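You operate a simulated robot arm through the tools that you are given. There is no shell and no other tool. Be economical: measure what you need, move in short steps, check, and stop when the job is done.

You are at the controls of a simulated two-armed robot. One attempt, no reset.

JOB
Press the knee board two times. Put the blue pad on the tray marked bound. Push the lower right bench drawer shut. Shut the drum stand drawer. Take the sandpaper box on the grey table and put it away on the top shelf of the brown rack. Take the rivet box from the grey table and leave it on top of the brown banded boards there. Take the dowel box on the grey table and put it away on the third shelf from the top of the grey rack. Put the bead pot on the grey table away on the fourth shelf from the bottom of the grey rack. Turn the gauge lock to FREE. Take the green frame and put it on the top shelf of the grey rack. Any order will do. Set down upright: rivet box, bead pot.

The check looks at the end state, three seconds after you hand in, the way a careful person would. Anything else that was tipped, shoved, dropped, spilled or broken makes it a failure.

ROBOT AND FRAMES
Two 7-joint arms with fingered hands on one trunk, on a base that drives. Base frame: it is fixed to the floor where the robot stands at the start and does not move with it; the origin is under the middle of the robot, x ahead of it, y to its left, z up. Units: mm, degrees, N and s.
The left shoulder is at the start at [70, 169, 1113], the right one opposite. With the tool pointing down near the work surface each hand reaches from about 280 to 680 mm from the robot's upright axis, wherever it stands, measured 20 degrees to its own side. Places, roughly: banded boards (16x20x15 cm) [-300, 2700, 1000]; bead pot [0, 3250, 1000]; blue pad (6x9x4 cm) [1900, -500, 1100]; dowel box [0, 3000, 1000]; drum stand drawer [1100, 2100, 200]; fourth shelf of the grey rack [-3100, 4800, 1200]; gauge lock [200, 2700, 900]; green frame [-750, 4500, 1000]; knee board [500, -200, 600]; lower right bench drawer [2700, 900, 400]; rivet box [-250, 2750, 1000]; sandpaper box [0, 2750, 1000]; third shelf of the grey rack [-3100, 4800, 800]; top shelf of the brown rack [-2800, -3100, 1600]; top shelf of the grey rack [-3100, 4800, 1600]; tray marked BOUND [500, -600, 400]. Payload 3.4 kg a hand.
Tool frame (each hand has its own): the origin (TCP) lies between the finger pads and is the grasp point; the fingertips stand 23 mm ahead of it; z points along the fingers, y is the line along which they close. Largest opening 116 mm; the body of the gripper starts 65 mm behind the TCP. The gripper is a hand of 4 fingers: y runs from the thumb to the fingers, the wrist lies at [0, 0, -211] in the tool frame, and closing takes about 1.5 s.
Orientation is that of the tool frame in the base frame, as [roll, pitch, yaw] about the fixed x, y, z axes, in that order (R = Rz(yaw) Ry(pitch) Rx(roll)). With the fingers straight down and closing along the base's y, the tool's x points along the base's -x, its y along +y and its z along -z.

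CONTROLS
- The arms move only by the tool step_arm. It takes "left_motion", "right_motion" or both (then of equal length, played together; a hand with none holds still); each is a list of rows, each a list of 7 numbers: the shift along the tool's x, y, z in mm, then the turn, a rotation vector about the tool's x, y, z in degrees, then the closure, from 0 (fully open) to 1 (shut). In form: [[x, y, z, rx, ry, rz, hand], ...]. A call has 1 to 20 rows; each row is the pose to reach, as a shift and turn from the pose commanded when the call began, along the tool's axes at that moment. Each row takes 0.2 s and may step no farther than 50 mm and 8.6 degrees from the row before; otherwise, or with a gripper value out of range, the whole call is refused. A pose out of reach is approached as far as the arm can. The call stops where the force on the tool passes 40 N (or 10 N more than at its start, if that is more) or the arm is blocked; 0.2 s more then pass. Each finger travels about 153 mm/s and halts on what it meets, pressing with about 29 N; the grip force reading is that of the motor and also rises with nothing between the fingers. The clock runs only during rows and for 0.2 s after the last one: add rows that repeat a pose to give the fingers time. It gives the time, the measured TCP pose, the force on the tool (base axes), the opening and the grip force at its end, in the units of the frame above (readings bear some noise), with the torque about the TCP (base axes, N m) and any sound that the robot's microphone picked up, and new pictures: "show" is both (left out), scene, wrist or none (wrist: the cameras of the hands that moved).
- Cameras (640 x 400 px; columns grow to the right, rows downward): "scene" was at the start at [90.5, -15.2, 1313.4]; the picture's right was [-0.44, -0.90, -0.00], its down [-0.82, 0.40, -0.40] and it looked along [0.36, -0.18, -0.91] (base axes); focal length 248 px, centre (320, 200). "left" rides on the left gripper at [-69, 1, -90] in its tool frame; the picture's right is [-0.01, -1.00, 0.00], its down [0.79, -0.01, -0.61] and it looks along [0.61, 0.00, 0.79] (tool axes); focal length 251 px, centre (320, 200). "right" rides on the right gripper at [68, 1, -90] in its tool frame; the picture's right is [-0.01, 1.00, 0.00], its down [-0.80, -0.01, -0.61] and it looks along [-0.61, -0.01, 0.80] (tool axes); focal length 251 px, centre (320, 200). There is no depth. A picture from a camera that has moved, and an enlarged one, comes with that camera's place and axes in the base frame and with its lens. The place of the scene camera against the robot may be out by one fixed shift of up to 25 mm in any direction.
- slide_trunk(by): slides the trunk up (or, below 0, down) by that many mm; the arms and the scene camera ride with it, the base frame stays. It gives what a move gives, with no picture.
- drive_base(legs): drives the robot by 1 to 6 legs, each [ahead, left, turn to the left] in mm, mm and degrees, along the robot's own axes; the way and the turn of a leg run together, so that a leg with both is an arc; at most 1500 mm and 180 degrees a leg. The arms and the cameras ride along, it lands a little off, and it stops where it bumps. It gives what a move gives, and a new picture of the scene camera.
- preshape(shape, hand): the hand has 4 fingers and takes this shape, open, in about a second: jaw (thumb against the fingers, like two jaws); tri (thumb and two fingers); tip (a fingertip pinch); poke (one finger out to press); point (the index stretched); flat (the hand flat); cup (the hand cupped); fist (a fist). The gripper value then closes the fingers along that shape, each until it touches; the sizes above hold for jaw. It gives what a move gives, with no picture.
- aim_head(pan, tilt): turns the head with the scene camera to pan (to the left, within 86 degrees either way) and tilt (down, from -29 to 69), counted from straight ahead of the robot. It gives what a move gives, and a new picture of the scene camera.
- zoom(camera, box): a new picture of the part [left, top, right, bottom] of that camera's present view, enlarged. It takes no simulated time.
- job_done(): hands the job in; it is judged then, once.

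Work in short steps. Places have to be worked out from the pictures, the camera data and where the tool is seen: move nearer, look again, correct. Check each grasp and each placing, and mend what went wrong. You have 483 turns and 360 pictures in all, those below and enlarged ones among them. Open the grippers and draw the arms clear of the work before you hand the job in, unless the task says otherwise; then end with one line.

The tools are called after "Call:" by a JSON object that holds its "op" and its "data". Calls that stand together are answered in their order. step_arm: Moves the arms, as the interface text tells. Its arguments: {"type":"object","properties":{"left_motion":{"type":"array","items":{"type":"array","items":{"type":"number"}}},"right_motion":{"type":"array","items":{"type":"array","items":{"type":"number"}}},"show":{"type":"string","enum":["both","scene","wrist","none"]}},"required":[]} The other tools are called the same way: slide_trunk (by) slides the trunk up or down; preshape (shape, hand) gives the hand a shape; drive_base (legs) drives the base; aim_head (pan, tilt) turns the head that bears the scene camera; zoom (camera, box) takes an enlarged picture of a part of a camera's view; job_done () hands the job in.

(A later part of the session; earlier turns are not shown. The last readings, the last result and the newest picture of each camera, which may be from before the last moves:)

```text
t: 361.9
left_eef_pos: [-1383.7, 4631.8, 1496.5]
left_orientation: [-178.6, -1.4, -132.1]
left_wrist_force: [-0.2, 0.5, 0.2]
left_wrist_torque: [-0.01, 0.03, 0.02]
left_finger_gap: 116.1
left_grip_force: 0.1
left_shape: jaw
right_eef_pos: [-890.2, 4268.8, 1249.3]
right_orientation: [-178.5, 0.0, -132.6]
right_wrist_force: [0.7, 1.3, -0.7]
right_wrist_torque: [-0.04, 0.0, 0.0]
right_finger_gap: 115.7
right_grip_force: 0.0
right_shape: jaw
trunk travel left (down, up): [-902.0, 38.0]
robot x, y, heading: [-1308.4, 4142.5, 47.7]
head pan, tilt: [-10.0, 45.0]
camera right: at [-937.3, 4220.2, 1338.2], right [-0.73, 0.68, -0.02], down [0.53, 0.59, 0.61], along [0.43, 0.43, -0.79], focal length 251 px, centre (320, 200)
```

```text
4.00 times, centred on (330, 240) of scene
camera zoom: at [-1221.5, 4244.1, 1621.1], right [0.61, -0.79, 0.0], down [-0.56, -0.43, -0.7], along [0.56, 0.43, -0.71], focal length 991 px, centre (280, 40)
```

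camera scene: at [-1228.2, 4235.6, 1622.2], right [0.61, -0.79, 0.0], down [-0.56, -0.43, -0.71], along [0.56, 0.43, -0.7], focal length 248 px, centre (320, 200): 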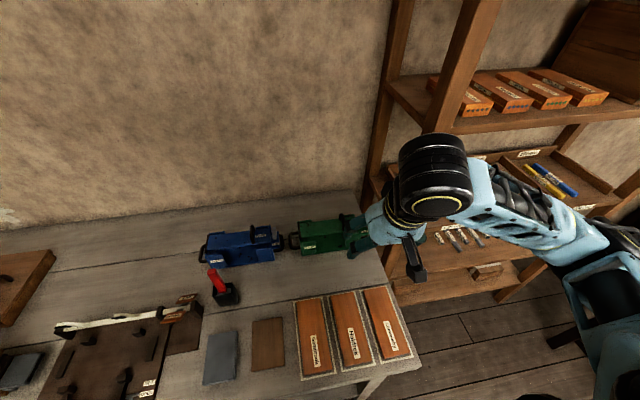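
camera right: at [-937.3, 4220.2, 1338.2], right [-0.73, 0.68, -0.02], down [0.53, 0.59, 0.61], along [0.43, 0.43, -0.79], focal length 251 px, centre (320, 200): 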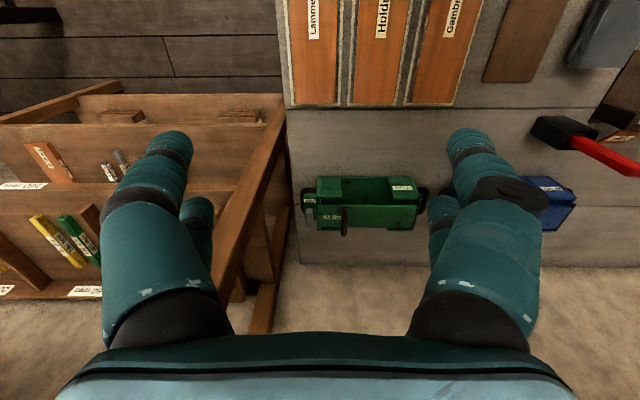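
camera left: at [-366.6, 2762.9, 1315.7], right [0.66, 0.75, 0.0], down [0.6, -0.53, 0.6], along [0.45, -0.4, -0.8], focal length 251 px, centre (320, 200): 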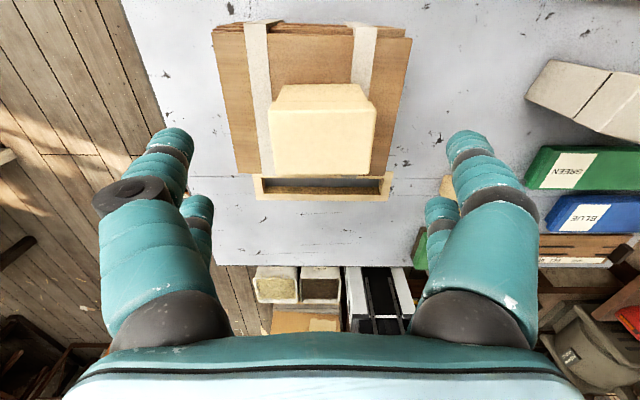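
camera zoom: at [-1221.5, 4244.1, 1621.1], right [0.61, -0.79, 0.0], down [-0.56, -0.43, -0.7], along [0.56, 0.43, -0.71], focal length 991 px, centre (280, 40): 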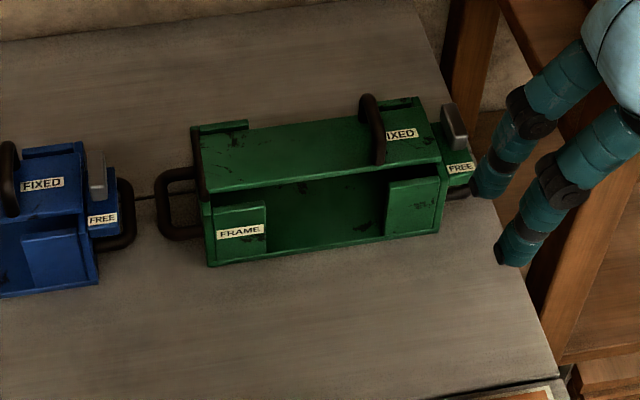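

There's a thin dark line between the green frame's left handle and the blue frame. I'll zoom there.

Call:
{"op": "zoom", "data": {"camera": "scene", "box": [280, 225, 340, 265]}}

Call:
{"op": "zoom", "data": {"camera": "right", "box": [290, 160, 590, 250]}}

```text
10.00 times, centred on (310, 245) of scene
camera zoom: at [-1221.5, 4244.1, 1621.1], right [0.61, -0.79, 0.0], down [-0.56, -0.43, -0.7], along [0.56, 0.43, -0.71], focal length 2478 px, centre (420, -250)
```

zoom: 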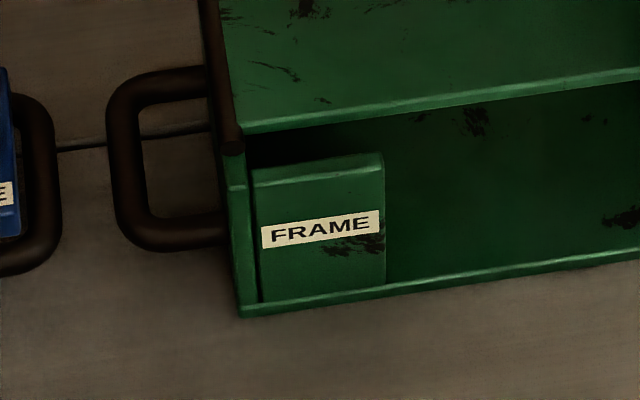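

```text
2.13 times, centred on (440, 205) of right
camera zoom: at [-937.3, 4220.2, 1338.2], right [-0.73, 0.68, -0.02], down [0.53, 0.59, 0.61], along [0.43, 0.43, -0.79], focal length 536 px, centre (64, 189)
```

zoom: 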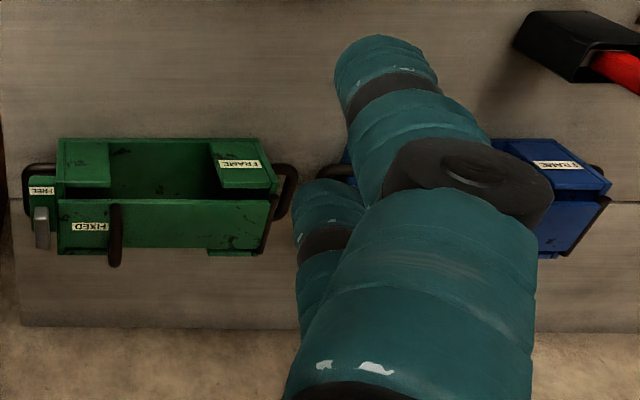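

The line is only the bench's plank seam. I'll grip the frame across its 60 mm depth at mid-length, with the hand turned 90°. First I'll move above it and look.

Call:
{"op": "step_arm", "data": {"right_motion": [[-22, 7, 0, 0, 0, 8, 0], [-44, 14, 0, 0, 0, 16, 0], [-66, 21, 0, 0, 0, 24, 0], [-88, 28, 0, 0, 0, 32, 0], [-110, 35, 0, 0, 0, 40, 0], [-132, 42, 0, 0, 0, 48, 0], [-154, 49, 0, 0, 0, 56, 0], [-176, 56, 0, 0, 0, 64, 0], [-198, 63, 0, 0, 0, 72, 0], [-210, 68, 20, 0, 0, 80, 0], [-220, 70, 40, 0, 0, 88, 0], [-220, 70, 60, 0, 0, 90, 0]], "show": "wrist"}}

```text
t: 364.5
left_eef_pos: [-1386.4, 4626.0, 1499.1]
left_orientation: [-178.5, -1.3, -132.0]
left_wrist_force: [0.0, -0.8, 0.0]
left_wrist_torque: [-0.02, -0.04, 0.0]
left_finger_gap: 115.7
left_grip_force: 0.0
left_shape: jaw
right_eef_pos: [-790.0, 4472.4, 1187.3]
right_orientation: [179.6, 1.4, 137.3]
right_wrist_force: [-0.4, 0.4, -0.2]
right_wrist_torque: [0.0, 0.02, 0.01]
right_finger_gap: 116.0
right_grip_force: 0.0
right_shape: jaw
trunk travel left (down, up): [-902.0, 38.0]
robot x, y, heading: [-1309.3, 4140.6, 47.8]
head pan, tilt: [-10.0, 45.0]
camera right: at [-841.4, 4520.8, 1276.3], right [0.68, 0.73, 0.01], down [0.57, -0.54, 0.63], along [0.46, -0.42, -0.78], focal length 251 px, centre (320, 200)
```

right: 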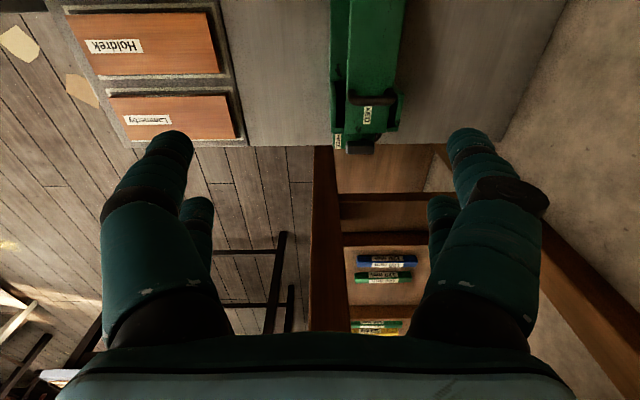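

The frame extends to the left of the hand; its centre is about 58 ahead and 40 left of the TCP. I'll get 40 closer, lower the trunk for reach while keeping the hand high, and recentre.

Call:
{"op": "drive_base", "data": {"legs": [[45, 0, 0]]}}

Call:
{"op": "step_arm", "data": {"right_motion": [[20, 0, -20, 0, 0, 0, 0], [45, 0, -40, 0, 0, 0, 0], [70, 0, -60, 0, 0, 0, 0]], "show": "none"}}

Call:
{"op": "slide_trunk", "data": {"by": -120}}

Call:
{"op": "zoom", "data": {"camera": "right", "box": [0, 0, 640, 400]}}

```text
t: 365.3
left_eef_pos: [-1384.6, 4626.3, 1499.0]
left_orientation: [-178.5, -1.2, -131.9]
left_wrist_force: [-0.5, -0.1, -0.7]
left_wrist_torque: [0.0, 0.01, 0.0]
left_finger_gap: 115.8
left_grip_force: 0.0
left_shape: jaw
right_eef_pos: [-791.0, 4471.7, 1186.8]
right_orientation: [179.7, 1.3, 137.4]
right_wrist_force: [0.3, 0.2, 0.3]
right_wrist_torque: [-0.02, 0.0, 0.03]
right_finger_gap: 115.8
right_grip_force: 0.1
right_shape: jaw
trunk travel left (down, up): [-902.0, 38.0]
robot x, y, heading: [-1307.7, 4143.0, 48.0]
head pan, tilt: [-10.0, 45.0]
stopped in leg 1: the robot was blocked; the commanded pose is now the measured one
camera scene: at [-1224.3, 4239.0, 1621.6], right [0.61, -0.79, 0.0], down [-0.56, -0.43, -0.71], along [0.56, 0.43, -0.71], focal length 248 px, centre (320, 200)
```

scene: 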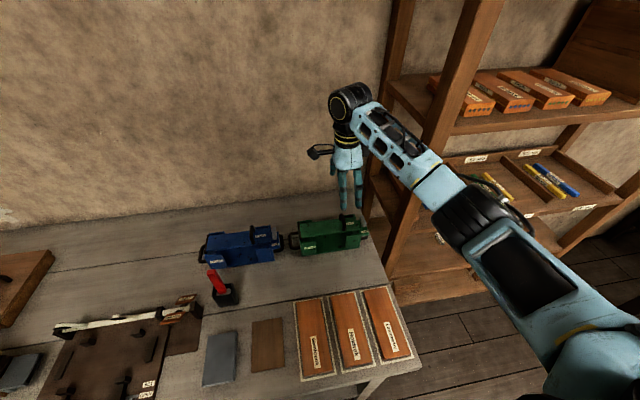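

```text
t: 366.1
left_eef_pos: [-1388.0, 4627.2, 1498.3]
left_orientation: [-178.3, -1.2, -132.0]
left_wrist_force: [0.5, -0.7, -0.4]
left_wrist_torque: [0.0, -0.01, 0.02]
left_finger_gap: 116.0
left_grip_force: 0.0
left_shape: jaw
right_eef_pos: [-845.2, 4519.4, 1245.5]
right_orientation: [179.7, 1.4, 137.4]
right_wrist_force: [-0.2, 0.0, 0.5]
right_wrist_torque: [-0.02, -0.02, 0.01]
right_finger_gap: 115.7
right_grip_force: 0.1
right_shape: jaw
trunk travel left (down, up): [-902.0, 38.0]
robot x, y, heading: [-1311.1, 4140.4, 47.6]
head pan, tilt: [-10.0, 45.0]
```

```text
t: 367.6
left_eef_pos: [-1386.3, 4626.8, 1378.9]
left_orientation: [-178.5, -1.2, -132.0]
left_wrist_force: [-0.2, -0.8, -0.6]
left_wrist_torque: [0.01, 0.0, 0.0]
left_finger_gap: 116.1
left_grip_force: 0.1
left_shape: jaw
right_eef_pos: [-844.8, 4519.3, 1125.1]
right_orientation: [179.6, 1.4, 137.4]
right_wrist_force: [0.5, -0.1, -0.8]
right_wrist_torque: [0.03, -0.01, 0.01]
right_finger_gap: 116.0
right_grip_force: 0.0
right_shape: jaw
trunk travel left (down, up): [-782.0, 158.0]
robot x, y, heading: [-1311.1, 4139.5, 47.7]
head pan, tilt: [-10.0, 45.0]
```

```text
1.00 times, centred on (320, 200) of right (not enlarged: the box is as wide or as high as the picture)
camera zoom: at [-894.3, 4567.7, 1213.5], right [0.68, 0.73, 0.01], down [0.57, -0.54, 0.62], along [0.46, -0.42, -0.78], focal length 251 px, centre (320, 200)
```

zoom: 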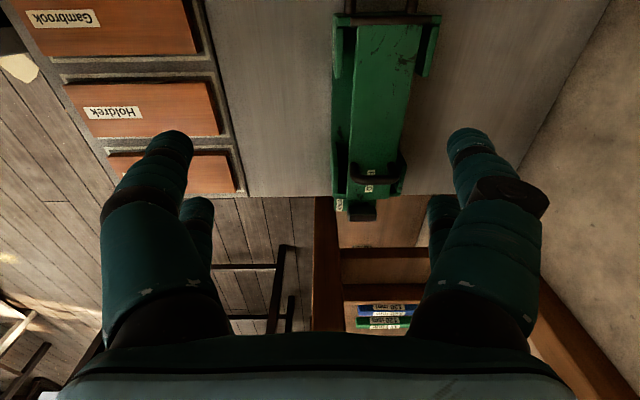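

The base can't get closer, but turning left 30° brings the right shoulder nearer to the frame. I'll do that and bring the hand back over the frame's centre.

Call:
{"op": "drive_base", "data": {"legs": [[0, 0, 30]]}}

Call:
{"op": "step_arm", "data": {"right_motion": [[-34, -7, 0, 0, 0, 3, 0], [-69, -13, 0, 0, 0, 6, 0], [-103, -20, 0, 0, 0, 9, 0], [-138, -27, 0, 0, 0, 12, 0], [-172, -34, 0, 0, 0, 15, 0], [-206, -40, 0, 0, 0, 18, 0], [-241, -47, 0, 0, 0, 21, 0], [-275, -54, 0, 0, 0, 24, 0], [-310, -60, 0, 0, 0, 27, 0], [-344, -67, 0, 0, 0, 30, 0]], "show": "wrist"}}

```text
t: 369.4
left_eef_pos: [-1616.7, 4526.6, 1378.8]
left_orientation: [-178.5, -1.3, -102.3]
left_wrist_force: [-0.5, -0.4, -0.5]
left_wrist_torque: [-0.02, 0.02, -0.02]
left_finger_gap: 115.8
left_grip_force: 0.1
left_shape: jaw
right_eef_pos: [-1091.5, 4701.4, 1125.6]
right_orientation: [179.7, 1.3, 167.0]
right_wrist_force: [1.0, 0.1, 0.7]
right_wrist_torque: [0.0, 0.0, 0.0]
right_finger_gap: 115.9
right_grip_force: 0.1
right_shape: jaw
trunk travel left (down, up): [-782.0, 158.0]
robot x, y, heading: [-1306.4, 4143.3, 77.1]
head pan, tilt: [-10.0, 45.0]
camera scene: at [-1280.0, 4276.5, 1501.6], right [0.92, -0.38, 0.0], down [-0.27, -0.65, -0.71], along [0.27, 0.65, -0.71], focal length 248 px, centre (320, 200)
```

scene: 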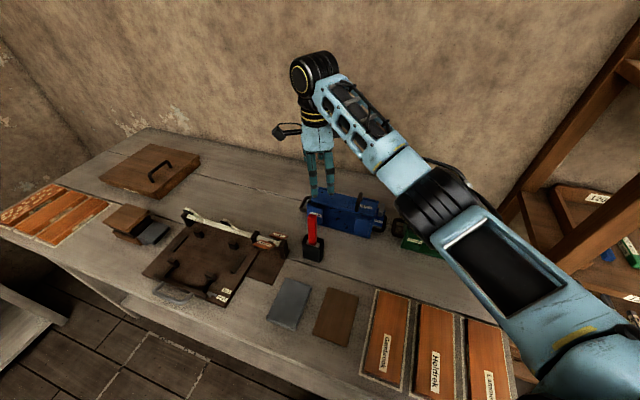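

```text
t: 371.6
left_eef_pos: [-1615.5, 4524.1, 1379.1]
left_orientation: [-178.6, -1.3, -102.2]
left_wrist_force: [1.0, 0.9, 0.4]
left_wrist_torque: [0.02, 0.02, 0.01]
left_finger_gap: 116.0
left_grip_force: 0.1
left_shape: jaw
right_eef_pos: [-769.3, 4555.9, 1133.1]
right_orientation: [179.1, 0.8, 137.1]
right_wrist_force: [-0.1, 0.2, -0.2]
right_wrist_torque: [-0.01, 0.01, -0.01]
right_finger_gap: 116.0
right_grip_force: 0.0
right_shape: jaw
trunk travel left (down, up): [-782.0, 158.0]
robot x, y, heading: [-1308.8, 4141.6, 77.2]
head pan, tilt: [-10.0, 45.0]
camera right: at [-820.5, 4604.9, 1222.5], right [0.69, 0.73, 0.02], down [0.56, -0.55, 0.62], along [0.46, -0.42, -0.78], focal length 251 px, centre (320, 200)
```

right: 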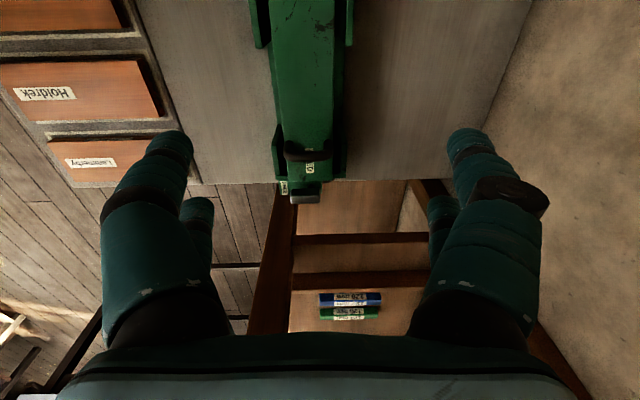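

The frame's centre is about 20 toward its right end and 12 nearer to me. I'll correct and descend to z 990 for a closer look.

Call:
{"op": "step_arm", "data": {"right_motion": [[-10, -6, 30, 0, 0, 0, 0], [-20, -12, 65, 0, 0, 0, 0], [-20, -12, 100, 0, 0, 0, 0], [-20, -12, 140, 0, 0, 0, 0]], "show": "wrist"}}

```text
t: 372.6
left_eef_pos: [-1615.5, 4526.6, 1377.5]
left_orientation: [-178.5, -1.3, -102.3]
left_wrist_force: [-0.3, 0.1, -0.5]
left_wrist_torque: [0.0, -0.01, 0.02]
left_finger_gap: 115.9
left_grip_force: 0.0
left_shape: jaw
right_eef_pos: [-760.4, 4536.6, 989.9]
right_orientation: [179.1, 0.9, 137.1]
right_wrist_force: [0.6, -0.5, 0.1]
right_wrist_torque: [0.03, 0.02, -0.01]
right_finger_gap: 115.9
right_grip_force: 0.0
right_shape: jaw
trunk travel left (down, up): [-782.0, 158.0]
robot x, y, heading: [-1310.4, 4145.2, 77.4]
head pan, tilt: [-10.0, 45.0]
camera right: at [-810.7, 4584.5, 1079.4], right [0.69, 0.73, 0.02], down [0.56, -0.55, 0.62], along [0.46, -0.42, -0.78], focal length 251 px, centre (320, 200)
```

right: 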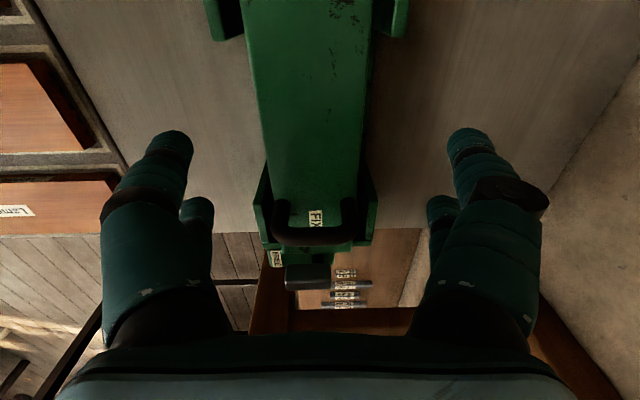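

Plate top is about z 908 and 76 mm across, with the hand well centred. I'll descend 83 and close.

Call:
{"op": "step_arm", "data": {"right_motion": [[-5, -5, 30, 0, 0, 0, 0], [-5, -5, 60, 0, 0, 0, 0], [-5, -5, 75, 0, 0, 0, 0], [-5, -5, 83, 0, 0, 0, 0], [-5, -5, 83, 0, 0, 0, 0.4], [-5, -5, 83, 0, 0, 0, 0.8], [-5, -5, 83, 0, 0, 0, 1], [-5, -5, 83, 0, 0, 0, 1]], "show": "wrist"}}

```text
t: 374.4
left_eef_pos: [-1616.0, 4525.9, 1378.1]
left_orientation: [-178.5, -1.3, -102.3]
left_wrist_force: [-0.3, 0.1, 1.1]
left_wrist_torque: [0.0, 0.01, 0.01]
left_finger_gap: 116.0
left_grip_force: 0.1
left_shape: jaw
right_eef_pos: [-757.8, 4529.4, 909.0]
right_orientation: [179.2, 1.0, 137.0]
right_wrist_force: [0.0, 0.1, -0.1]
right_wrist_torque: [-0.33, 0.09, -0.05]
right_finger_gap: 11.6
right_grip_force: 29.0
right_shape: jaw
trunk travel left (down, up): [-782.0, 158.0]
robot x, y, heading: [-1308.9, 4141.3, 77.7]
head pan, tilt: [-10.0, 45.0]
camera right: at [-809.3, 4576.8, 998.3], right [0.69, 0.73, 0.01], down [0.56, -0.55, 0.62], along [0.46, -0.42, -0.78], focal length 251 px, centre (320, 200)
```

right: 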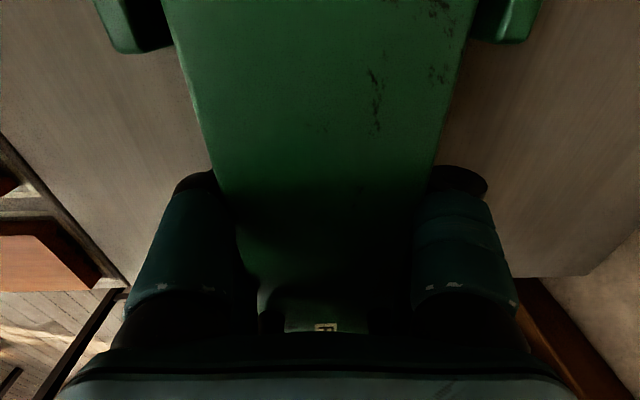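

The fingers closed underneath the top plate (gap 12), caging it like a carrying handle. I'll lift 40 slowly with the arm and see how it hangs.

Call:
{"op": "step_arm", "data": {"right_motion": [[0, 0, -8, 0, 0, 0, 1], [0, 0, -16, 0, 0, 0, 1], [0, 0, -24, 0, 0, 0, 1], [0, 0, -32, 0, 0, 0, 1], [0, 0, -45, 0, 0, 0, 1], [0, 0, -60, 0, 0, 0, 1]], "show": "both"}}

```text
t: 375.8
left_eef_pos: [-1615.0, 4527.0, 1377.8]
left_orientation: [-178.4, -1.2, -102.3]
left_wrist_force: [-0.8, 0.3, -1.6]
left_wrist_torque: [-0.02, 0.0, 0.01]
left_finger_gap: 116.3
left_grip_force: 0.0
left_shape: jaw
right_eef_pos: [-759.2, 4529.4, 969.3]
right_orientation: [179.2, 1.0, 136.9]
right_wrist_force: [0.7, -0.5, -8.3]
right_wrist_torque: [-0.67, -0.46, 0.09]
right_finger_gap: 11.4
right_grip_force: 28.9
right_shape: jaw
trunk travel left (down, up): [-782.0, 158.0]
robot x, y, heading: [-1308.9, 4143.5, 77.2]
head pan, tilt: [-10.0, 45.0]
camera scene: at [-1278.6, 4277.4, 1501.5], right [0.92, -0.38, 0.0], down [-0.27, -0.65, -0.71], along [0.27, 0.65, -0.71], focal length 248 px, centre (320, 200)
camera right: at [-809.2, 4576.8, 1058.3], right [0.69, 0.73, 0.01], down [0.56, -0.55, 0.62], along [0.46, -0.42, -0.78], focal length 251 px, centre (320, 200)
```

scene: 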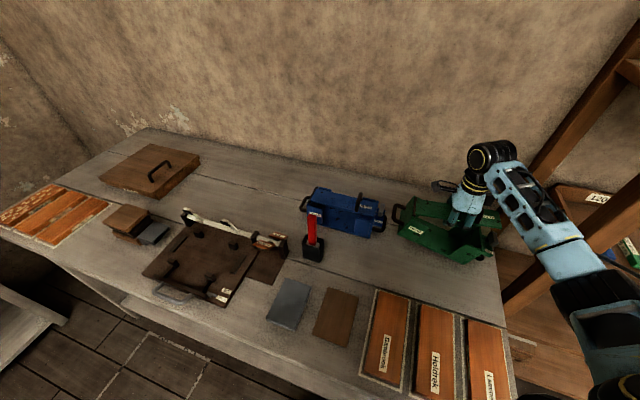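
right: 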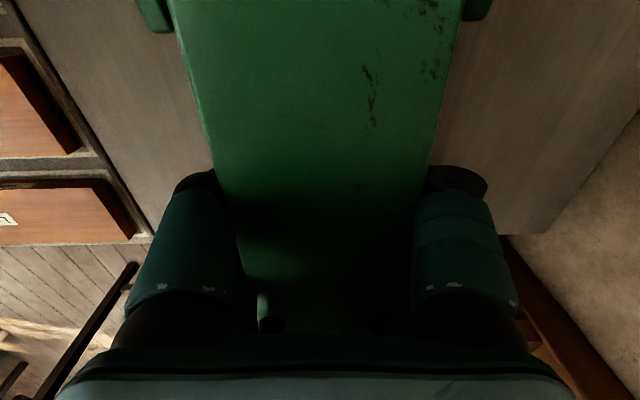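

It lifts (about 0.8 kg), but the grip is off-centre toward its right end. I'll set it back, shift 50 toward its middle, and regrip.

Call:
{"op": "step_arm", "data": {"right_motion": [[0, 0, 25, 0, 0, 0, 1], [0, 0, 45, 0, 0, 0, 1], [0, 0, 56, 0, 0, 0, 1], [0, 0, 60, 0, 0, 0, 1], [0, 0, 60, 0, 0, 0, 0.5], [0, 0, 60, 0, 0, 0, 0], [0, 0, 60, 0, 0, 0, 0], [0, 0, 60, 0, 0, 0, 0], [25, 0, 60, 0, 0, 0, 0], [50, 0, 60, 0, 0, 0, 0], [50, 0, 60, 0, 0, 0, 0.5], [50, 0, 60, 0, 0, 0, 1], [50, 0, 60, 0, 0, 0, 1], [50, 0, 60, 0, 0, 0, 1]], "show": "wrist"}}

```text
t: 378.8
left_eef_pos: [-1615.1, 4526.2, 1379.1]
left_orientation: [-178.4, -1.3, -102.2]
left_wrist_force: [0.1, 0.8, 0.2]
left_wrist_torque: [0.02, -0.02, 0.01]
left_finger_gap: 116.2
left_grip_force: 0.0
left_shape: jaw
right_eef_pos: [-795.3, 4564.4, 907.5]
right_orientation: [179.2, 1.0, 137.1]
right_wrist_force: [-1.1, -0.7, -0.8]
right_wrist_torque: [0.01, -0.06, -0.19]
right_finger_gap: 67.9
right_grip_force: 29.1
right_shape: jaw
trunk travel left (down, up): [-782.0, 158.0]
robot x, y, heading: [-1312.4, 4142.0, 77.4]
head pan, tilt: [-10.0, 45.0]
camera right: at [-846.2, 4612.1, 996.1], right [0.69, 0.73, 0.01], down [0.56, -0.55, 0.62], along [0.46, -0.42, -0.78], focal length 251 px, centre (320, 200)
```

right: 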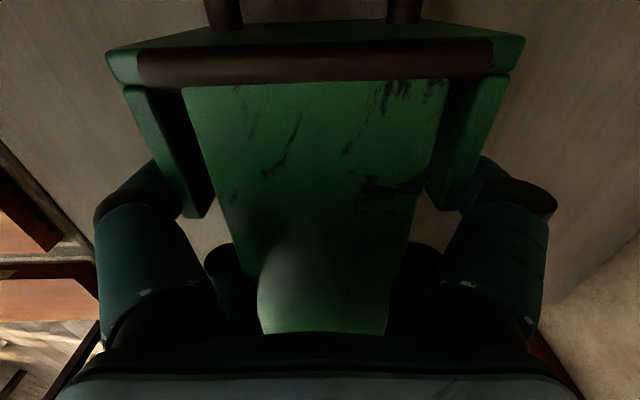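

Now one finger pair grips the end panels firmly at 68 mm. I'll lift and check the torque.

Call:
{"op": "step_arm", "data": {"right_motion": [[0, 0, -10, 0, 0, 0, 1], [0, 0, -20, 0, 0, 0, 1], [0, 0, -30, 0, 0, 0, 1], [0, 0, -40, 0, 0, 0, 1]], "show": "scene"}}

```text
t: 379.8
left_eef_pos: [-1613.8, 4527.0, 1378.4]
left_orientation: [-178.6, -1.3, -102.3]
left_wrist_force: [-0.7, -0.5, -0.3]
left_wrist_torque: [0.03, -0.01, -0.01]
left_finger_gap: 115.9
left_grip_force: 0.0
left_shape: jaw
right_eef_pos: [-795.4, 4562.9, 948.4]
right_orientation: [179.3, 1.1, 136.9]
right_wrist_force: [-0.6, 0.4, -14.1]
right_wrist_torque: [0.54, 0.54, 0.02]
right_finger_gap: 67.9
right_grip_force: 29.5
right_shape: jaw
trunk travel left (down, up): [-782.0, 158.0]
robot x, y, heading: [-1307.6, 4140.2, 77.3]
head pan, tilt: [-10.0, 45.0]
camera scene: at [-1277.5, 4278.3, 1501.3], right [0.92, -0.38, 0.0], down [-0.27, -0.65, -0.71], along [0.27, 0.65, -0.71], focal length 248 px, centre (320, 200)
```

scene: 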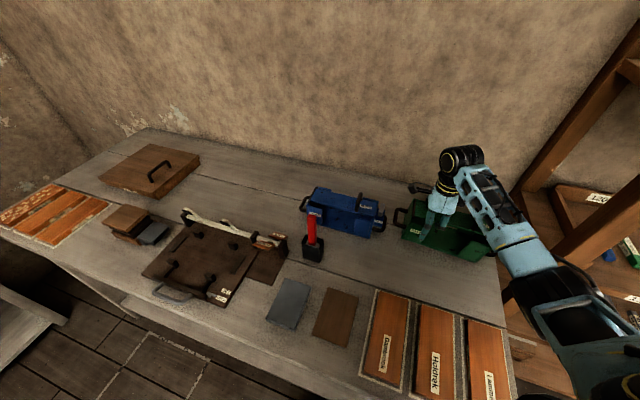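

The frame lifts level (about 1.4 kg) with a firm grip. I'll raise the trunk and hand, draw the frame in, back away from the bench and turn toward the rack.

Call:
{"op": "slide_trunk", "data": {"by": 155}}

Call:
{"op": "step_arm", "data": {"right_motion": [[0, 0, -40, 0, 0, 0, 1], [0, 0, -80, 0, 0, 0, 1], [-15, -25, -120, 0, 0, 0, 1], [-30, -50, -140, 0, 0, 0, 1], [-45, -80, -140, 0, 0, 0, 1], [-60, -105, -140, 0, 0, 0, 1], [-75, -130, -140, 0, 0, 0, 1]], "show": "none"}}

Call:
{"op": "drive_base", "data": {"legs": [[-306, 170, 0], [0, 0, 59], [650, 0, 0]]}}

```text
t: 381.6
left_eef_pos: [-1612.5, 4528.0, 1533.7]
left_orientation: [-178.7, -1.3, -102.3]
left_wrist_force: [-0.2, -0.1, 0.0]
left_wrist_torque: [-0.03, 0.04, 0.0]
left_finger_gap: 115.9
left_grip_force: 0.0
left_shape: jaw
right_eef_pos: [-795.1, 4564.4, 1102.0]
right_orientation: [179.3, 1.0, 137.0]
right_wrist_force: [0.8, 0.7, -15.2]
right_wrist_torque: [0.51, 0.53, 0.02]
right_finger_gap: 68.0
right_grip_force: 29.0
right_shape: jaw
trunk travel left (down, up): [-937.0, 3.0]
robot x, y, heading: [-1304.3, 4140.5, 77.6]
head pan, tilt: [-10.0, 45.0]
```

```text
t: 383.2
left_eef_pos: [-1615.1, 4523.2, 1534.8]
left_orientation: [-178.6, -1.2, -102.3]
left_wrist_force: [0.1, -0.8, 1.0]
left_wrist_torque: [-0.02, 0.0, 0.01]
left_finger_gap: 116.2
left_grip_force: 0.0
left_shape: jaw
right_eef_pos: [-832.7, 4415.6, 1242.1]
right_orientation: [179.2, 1.0, 137.1]
right_wrist_force: [-0.2, -0.8, -14.5]
right_wrist_torque: [0.45, 0.49, 0.01]
right_finger_gap: 67.3
right_grip_force: 29.0
right_shape: jaw
trunk travel left (down, up): [-937.0, 3.0]
robot x, y, heading: [-1310.6, 4142.5, 77.2]
head pan, tilt: [-10.0, 45.0]
```

```text
t: 391.4
left_eef_pos: [-2504.3, 4260.4, 1533.5]
left_orientation: [-178.5, -1.2, -42.9]
left_wrist_force: [0.2, 0.3, -0.6]
left_wrist_torque: [0.05, 0.02, 0.04]
left_finger_gap: 116.1
left_grip_force: 0.1
left_shape: jaw
right_eef_pos: [-2014.9, 4879.1, 1241.8]
right_orientation: [179.1, 0.9, -163.5]
right_wrist_force: [0.7, 0.1, -14.7]
right_wrist_torque: [-0.2, 0.66, 0.01]
right_finger_gap: 67.3
right_grip_force: 28.9
right_shape: jaw
trunk travel left (down, up): [-937.0, 3.0]
robot x, y, heading: [-2018.7, 4329.3, 136.9]
head pan, tilt: [-10.0, 45.0]
camera scene: at [-2116.0, 4440.1, 1656.6], right [0.8, 0.6, 0.0], down [0.42, -0.57, -0.71], along [-0.42, 0.57, -0.71], focal length 248 px, centre (320, 200)
```

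scene: 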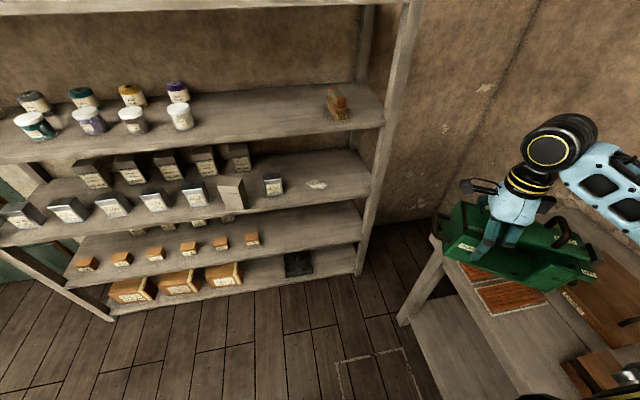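

The frame is secure. I'll raise it to about z 1720, bring it in front of the right shoulder, and turn it parallel to the shelf.

Call:
{"op": "step_arm", "data": {"right_motion": [[17, -7, -37, 0, 0, -2.3, 1], [34, -14, -74, 0, 0, -4.6, 1], [50, -21, -111, 0, 0, -6.9, 1], [67, -29, -148, 0, 0, -9.2, 1], [84, -36, -185, 0, 0, -11.5, 1], [101, -43, -222, 0, 0, -13.8, 1], [117, -50, -259, 0, 0, -16.2, 1], [134, -57, -296, 0, 0, -18.5, 1], [151, -64, -333, 0, 0, -20.8, 1], [168, -72, -370, 0, 0, -23, 1], [184, -79, -407, 0, 0, -25.4, 1], [201, -86, -444, 0, 0, -27.7, 1], [218, -93, -480, 0, 0, -30, 1]], "show": "none"}}

Call:
{"op": "aim_head", "data": {"pan": -12, "tilt": 10}}

```text
t: 394.1
left_eef_pos: [-2508.5, 4262.5, 1533.8]
left_orientation: [-178.5, -1.3, -42.8]
left_wrist_force: [0.1, 0.6, 0.8]
left_wrist_torque: [0.01, 0.03, 0.0]
left_finger_gap: 116.1
left_grip_force: 0.1
left_shape: jaw
right_eef_pos: [-2194.4, 4711.2, 1636.8]
right_orientation: [179.4, 1.2, -133.6]
right_wrist_force: [0.6, -0.4, -14.4]
right_wrist_torque: [-0.53, 0.43, -0.02]
right_finger_gap: 66.8
right_grip_force: 28.7
right_shape: jaw
right hand out of reach, approached as far as the arm can: row 11, 12, 13
trunk travel left (down, up): [-937.0, 3.0]
robot x, y, heading: [-2017.5, 4328.0, 136.9]
head pan, tilt: [-10.0, 45.0]
```

```text
t: 395.2
left_eef_pos: [-2506.0, 4261.1, 1533.4]
left_orientation: [-178.5, -1.3, -42.9]
left_wrist_force: [-0.2, -0.2, 0.1]
left_wrist_torque: [0.03, 0.04, -0.02]
left_finger_gap: 115.9
left_grip_force: 0.0
left_shape: jaw
right_eef_pos: [-2195.0, 4710.5, 1636.1]
right_orientation: [179.6, 1.2, -133.5]
right_wrist_force: [0.8, -0.2, -14.5]
right_wrist_torque: [-0.46, 0.44, -0.04]
right_finger_gap: 66.5
right_grip_force: 29.0
right_shape: jaw
trunk travel left (down, up): [-937.0, 3.0]
robot x, y, heading: [-2019.3, 4331.3, 136.8]
head pan, tilt: [-12.0, 10.0]
camera scene: at [-2123.6, 4451.8, 1711.3], right [0.82, 0.57, 0.0], down [0.1, -0.14, -0.98], along [-0.56, 0.81, -0.18], focal length 248 px, centre (320, 200)
```

scene: 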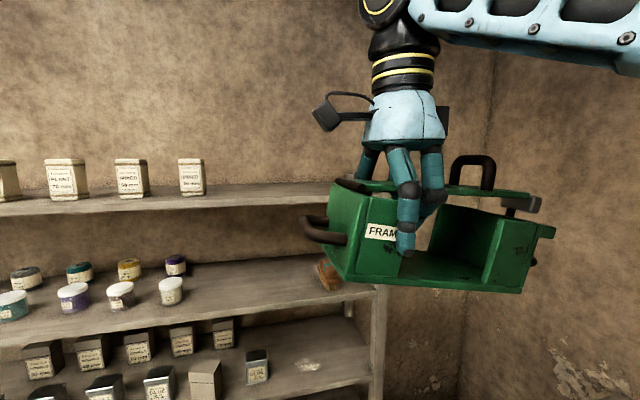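

The hand tops out near z 1636 at this reach; I need about 1700. I'll test whether pulling closer allows more height.

Call:
{"op": "step_arm", "data": {"right_motion": [[0, -30, -20, 0, 0, 0, 1], [0, -60, -50, 0, 0, 0, 1], [0, -80, -80, 0, 0, 0, 1], [0, -100, -100, 0, 0, 0, 1]], "show": "none"}}

```text
t: 396.2
left_eef_pos: [-2509.1, 4259.3, 1532.5]
left_orientation: [-178.3, -1.3, -42.9]
left_wrist_force: [0.0, 0.5, -0.4]
left_wrist_torque: [0.01, -0.01, -0.02]
left_finger_gap: 115.9
left_grip_force: 0.1
left_shape: jaw
right_eef_pos: [-2203.3, 4680.5, 1637.2]
right_orientation: [179.7, 1.4, -133.5]
right_wrist_force: [0.9, -0.4, -14.5]
right_wrist_torque: [-0.49, 0.44, -0.01]
right_finger_gap: 66.9
right_grip_force: 29.7
right_shape: jaw
right hand out of reach, approached as far as the arm can: row 1, 2, 3, 4
trunk travel left (down, up): [-937.0, 3.0]
robot x, y, heading: [-2021.1, 4333.8, 136.7]
head pan, tilt: [-12.0, 10.0]
```

The limit is in the wrist, not the reach. A forward tilt of about 24° should allow more height, and the frame will still settle flat when released. I'll test it.

Call:
{"op": "step_arm", "data": {"right_motion": [[0, 10, -10, -6, 0, 0, 1], [0, 20, -25, -12, 0, 0, 1], [0, 30, -45, -18, 0, 0, 1], [0, 40, -65, -24, 0, 0, 1], [0, 40, -85, -24, 0, 0, 1], [0, 40, -105, -24, 0, 0, 1]], "show": "scene"}}

```text
t: 397.6
left_eef_pos: [-2508.8, 4258.2, 1532.6]
left_orientation: [-178.4, -1.3, -42.9]
left_wrist_force: [-0.5, 0.3, 0.4]
left_wrist_torque: [0.02, -0.03, 0.0]
left_finger_gap: 115.8
left_grip_force: 0.0
left_shape: jaw
right_eef_pos: [-2233.8, 4703.1, 1740.5]
right_orientation: [155.6, 1.5, -133.2]
right_wrist_force: [-0.3, -0.7, -14.4]
right_wrist_torque: [-0.62, 0.33, 0.01]
right_finger_gap: 66.5
right_grip_force: 28.2
right_shape: jaw
right hand out of reach, approached as far as the arm can: row 6
trunk travel left (down, up): [-937.0, 3.0]
robot x, y, heading: [-2022.4, 4325.4, 136.9]
head pan, tilt: [-12.0, 10.0]
camera scene: at [-2125.1, 4448.1, 1711.5], right [0.82, 0.57, 0.0], down [0.1, -0.14, -0.98], along [-0.56, 0.81, -0.17], focal length 248 px, centre (320, 200)
```

scene: 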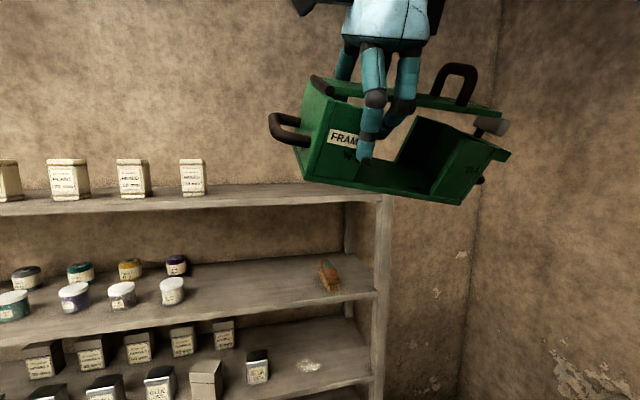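

TCP 1740 gives about 58 mm clearance over the top shelf (about z 1586), and the free space spans w 1524–2105. I'll pull the left hand back 70 and drive 535 toward the rack.

Call:
{"op": "step_arm", "data": {"left_motion": [[25, 0, 0, 0, 0, 0, 0], [50, 0, 0, 0, 0, 0, 0], [70, 0, 0, 0, 0, 0, 0]], "show": "none"}}

Call:
{"op": "drive_base", "data": {"legs": [[430, 0, -0.6]]}}

```text
t: 398.4
left_eef_pos: [-2488.4, 4198.9, 1540.5]
left_orientation: [-178.4, -1.2, -42.8]
left_wrist_force: [0.3, 0.5, -1.1]
left_wrist_torque: [-0.03, -0.01, -0.01]
left_finger_gap: 116.0
left_grip_force: 0.0
left_shape: jaw
left hand out of reach, approached as far as the arm can: row 1, 2, 3
right_eef_pos: [-2230.8, 4706.1, 1739.0]
right_orientation: [155.6, 1.3, -133.5]
right_wrist_force: [-1.0, -1.0, -15.2]
right_wrist_torque: [-0.62, 0.26, -0.02]
right_finger_gap: 66.6
right_grip_force: 28.9
right_shape: jaw
trunk travel left (down, up): [-937.0, 3.0]
robot x, y, heading: [-2019.2, 4331.8, 136.6]
head pan, tilt: [-12.0, 10.0]
```

```text
t: 401.0
left_eef_pos: [-2799.5, 4498.7, 1543.8]
left_orientation: [-178.3, -1.1, -43.2]
left_wrist_force: [0.4, 0.0, -0.1]
left_wrist_torque: [0.01, 0.02, 0.01]
left_finger_gap: 115.8
left_grip_force: 0.0
left_shape: jaw
right_eef_pos: [-2539.6, 5003.9, 1740.4]
right_orientation: [155.5, 1.1, -133.9]
right_wrist_force: [0.4, -0.7, -14.0]
right_wrist_torque: [-0.65, 0.33, 0.02]
right_finger_gap: 66.8
right_grip_force: 29.0
right_shape: jaw
trunk travel left (down, up): [-937.0, 3.0]
robot x, y, heading: [-2331.7, 4623.8, 136.5]
head pan, tilt: [-12.0, 10.0]
camera scene: at [-2432.9, 4746.0, 1711.8], right [0.82, 0.57, 0.0], down [0.1, -0.14, -0.98], along [-0.56, 0.81, -0.17], focal length 248 px, centre (320, 200)
```

scene: 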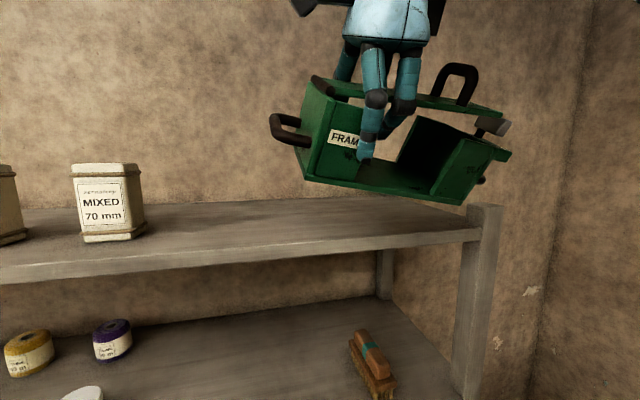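

The frame's right end is close to the rack post. I'll shift 70 left while driving the last 105 in.

Call:
{"op": "drive_base", "data": {"legs": [[0, 70, 0], [108, 0, 0]]}}

```text
t: 402.8
left_eef_pos: [-2913.8, 4519.5, 1547.2]
left_orientation: [-178.7, -0.8, -43.2]
left_wrist_force: [0.9, -0.4, 0.5]
left_wrist_torque: [0.01, 0.07, 0.01]
left_finger_gap: 116.0
left_grip_force: 0.0
left_shape: jaw
right_eef_pos: [-2650.7, 5024.3, 1741.8]
right_orientation: [155.1, 0.9, -133.9]
right_wrist_force: [3.0, 0.3, -14.1]
right_wrist_torque: [-0.61, 0.29, -0.08]
right_finger_gap: 66.1
right_grip_force: 29.2
right_shape: jaw
trunk travel left (down, up): [-937.0, 3.0]
robot x, y, heading: [-2460.9, 4648.8, 136.2]
head pan, tilt: [-12.0, 10.0]
camera scene: at [-2545.9, 4767.6, 1712.6], right [0.83, 0.56, -0.01], down [0.09, -0.14, -0.99], along [-0.56, 0.81, -0.17], focal length 248 px, centre (320, 200)
```

scene: 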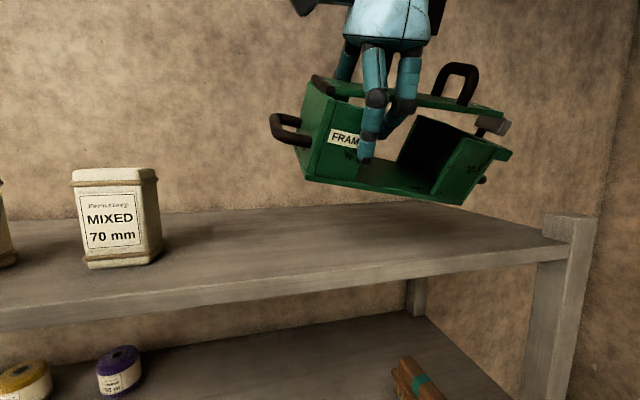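

Well placed laterally. I'll go 20 farther in and lower in small steps to contact.

Call:
{"op": "drive_base", "data": {"legs": [[20, 0, 0]]}}

Call:
{"op": "step_arm", "data": {"right_motion": [[0, -4, 9, 0, 0, 0, 1], [0, -8, 18, 0, 0, 0, 1], [0, -11, 25, 0, 0, 0, 1], [0, -14, 31, 0, 0, 0, 1], [0, -17, 37, 0, 0, 0, 1], [0, -19, 43, 0, 0, 0, 1], [0, -22, 49, 0, 0, 0, 1], [0, -24, 55, 0, 0, 0, 1], [0, -27, 60, 0, 0, 0, 1], [0, -29, 66, 0, 0, 0, 1], [0, -32, 72, 0, 0, 0, 1]], "show": "scene"}}

```text
t: 403.6
left_eef_pos: [-2935.5, 4533.6, 1543.6]
left_orientation: [-178.6, -1.0, -43.2]
left_wrist_force: [0.5, -0.6, 0.5]
left_wrist_torque: [0.04, 0.05, 0.0]
left_finger_gap: 116.1
left_grip_force: 0.0
left_shape: jaw
right_eef_pos: [-2672.9, 5038.5, 1741.3]
right_orientation: [155.4, 1.1, -133.9]
right_wrist_force: [1.6, -0.8, -15.6]
right_wrist_torque: [-0.58, 0.3, -0.06]
right_finger_gap: 66.7
right_grip_force: 29.0
right_shape: jaw
trunk travel left (down, up): [-937.0, 3.0]
robot x, y, heading: [-2475.6, 4662.7, 136.4]
head pan, tilt: [-12.0, 10.0]
camera scene: at [-2568.4, 4782.3, 1712.2], right [0.82, 0.57, 0.0], down [0.09, -0.14, -0.99], along [-0.56, 0.81, -0.17], focal length 248 px, centre (320, 200)
```

scene: 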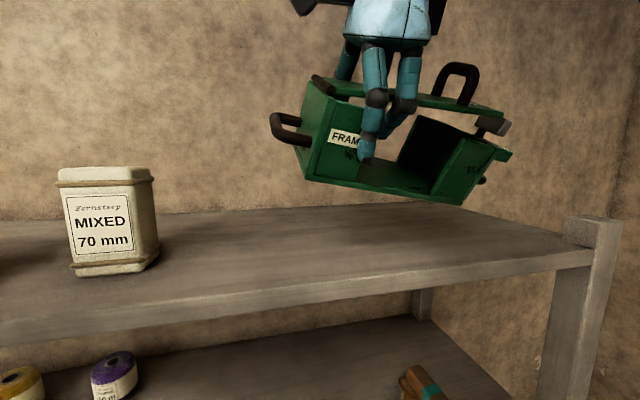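

```text
t: 406.0
left_eef_pos: [-2944.6, 4535.0, 1542.2]
left_orientation: [-178.3, -1.2, -43.2]
left_wrist_force: [0.3, -0.3, 0.0]
left_wrist_torque: [-0.03, 0.02, -0.01]
left_finger_gap: 115.9
left_grip_force: 0.1
left_shape: jaw
right_eef_pos: [-2684.5, 5042.0, 1659.6]
right_orientation: [155.6, 1.3, -133.9]
right_wrist_force: [-4.4, -1.5, -3.7]
right_wrist_torque: [0.22, -0.48, 0.2]
right_finger_gap: 66.4
right_grip_force: 29.2
right_shape: jaw
trunk travel left (down, up): [-937.0, 3.0]
robot x, y, heading: [-2476.7, 4663.1, 136.2]
head pan, tilt: [-12.0, 10.0]
camera scene: at [-2579.4, 4783.6, 1711.6], right [0.82, 0.57, 0.0], down [0.1, -0.14, -0.98], along [-0.56, 0.81, -0.17], focal length 248 px, centre (320, 200)
```

scene: 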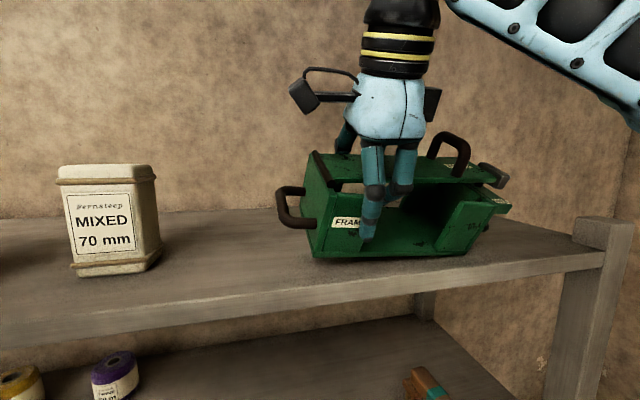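

The frame now rests level on the shelf, about 40 mm inside the front edge. I'll lower 4 mm more and open gradually.

Call:
{"op": "step_arm", "data": {"right_motion": [[0, -2, 4, 0, 0, 0, 1], [0, -2, 4, 0, 0, 0, 0.4], [0, -2, 4, 0, 0, 0, 0.35], [0, -2, 4, 0, 0, 0, 0.3], [0, -2, 4, 0, 0, 0, 0.2], [0, -2, 4, 0, 0, 0, 0.1], [0, -2, 4, 0, 0, 0, 0], [0, -2, 4, 0, 0, 0, 0]], "show": "both"}}

```text
t: 407.8
left_eef_pos: [-2941.9, 4534.7, 1542.3]
left_orientation: [-178.3, -1.2, -43.2]
left_wrist_force: [0.9, 0.1, 0.6]
left_wrist_torque: [0.02, 0.0, -0.02]
left_finger_gap: 115.9
left_grip_force: 0.1
left_shape: jaw
right_eef_pos: [-2680.4, 5042.9, 1655.1]
right_orientation: [155.6, 1.2, -133.9]
right_wrist_force: [-0.4, -0.3, 0.9]
right_wrist_torque: [0.03, -0.02, 0.0]
right_finger_gap: 115.9
right_grip_force: 0.1
right_shape: jaw
trunk travel left (down, up): [-937.0, 3.0]
robot x, y, heading: [-2473.0, 4658.0, 136.4]
head pan, tilt: [-12.0, 10.0]
camera scene: at [-2576.1, 4783.6, 1711.6], right [0.82, 0.57, 0.0], down [0.1, -0.14, -0.98], along [-0.56, 0.81, -0.17], focal length 248 px, centre (320, 200)
camera right: at [-2702.0, 4966.4, 1736.4], right [-0.66, 0.63, 0.41], down [0.73, 0.39, 0.57], along [0.2, 0.67, -0.71], focal length 251 px, centre (320, 200)
```

scene: 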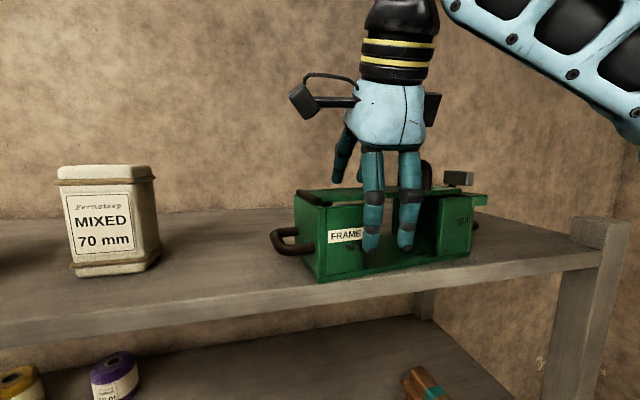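
right: 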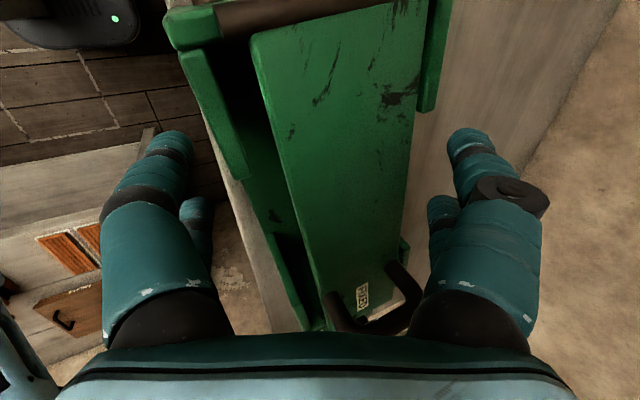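

The frame settled flat on the top shelf, inside the edge. I'll lift the hand vertically clear, then back away and check.

Call:
{"op": "step_arm", "data": {"right_motion": [[0, 8, -18, 0, 0, 0, 0], [0, 16, -37, 0, 0, 0, 0], [0, 24, -55, 0, 0, 0, 0], [0, 33, -73, 0, 0, 0, 0], [0, 37, -84, 0, 0, 0, 0]], "show": "none"}}

Call:
{"op": "drive_base", "data": {"legs": [[-350, 0, 0]]}}

```text
t: 409.0
left_eef_pos: [-2942.7, 4534.5, 1541.3]
left_orientation: [-178.3, -1.2, -43.2]
left_wrist_force: [0.1, 0.4, 0.5]
left_wrist_torque: [0.03, 0.01, 0.04]
left_finger_gap: 116.3
left_grip_force: 0.1
left_shape: jaw
right_eef_pos: [-2679.4, 5034.8, 1741.9]
right_orientation: [155.4, 1.3, -133.9]
right_wrist_force: [0.6, -0.2, -0.1]
right_wrist_torque: [-0.01, -0.01, -0.01]
right_finger_gap: 115.9
right_grip_force: 0.1
right_shape: jaw
right hand out of reach, approached as far as the arm can: row 5
trunk travel left (down, up): [-937.0, 3.0]
robot x, y, heading: [-2475.7, 4660.0, 136.6]
head pan, tilt: [-12.0, 10.0]
```

```text
t: 411.3
left_eef_pos: [-2690.6, 4295.7, 1540.9]
left_orientation: [-178.3, -1.3, -43.6]
left_wrist_force: [-0.3, -0.2, 0.3]
left_wrist_torque: [0.0, 0.02, -0.01]
left_finger_gap: 115.8
left_grip_force: 0.1
left_shape: jaw
right_eef_pos: [-2427.0, 4797.4, 1739.8]
right_orientation: [155.7, 1.2, -134.1]
right_wrist_force: [-0.7, 0.4, -1.2]
right_wrist_torque: [-0.01, 0.0, -0.03]
right_finger_gap: 115.8
right_grip_force: 0.1
right_shape: jaw
trunk travel left (down, up): [-937.0, 3.0]
robot x, y, heading: [-2222.7, 4418.3, 136.3]
head pan, tilt: [-12.0, 10.0]
camera scene: at [-2323.7, 4543.2, 1711.2], right [0.83, 0.56, 0.0], down [0.1, -0.15, -0.98], along [-0.55, 0.81, -0.18], focal length 248 px, centre (320, 200)
```

scene: 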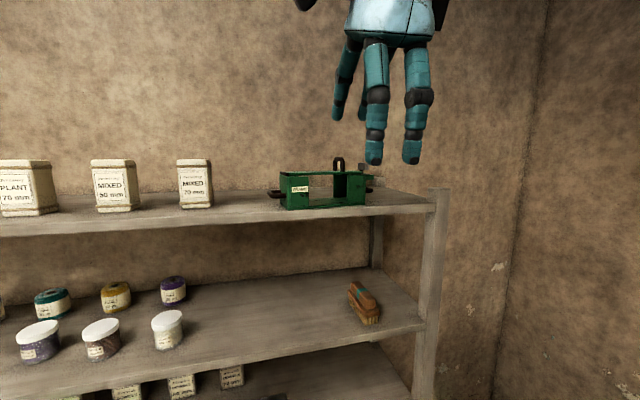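

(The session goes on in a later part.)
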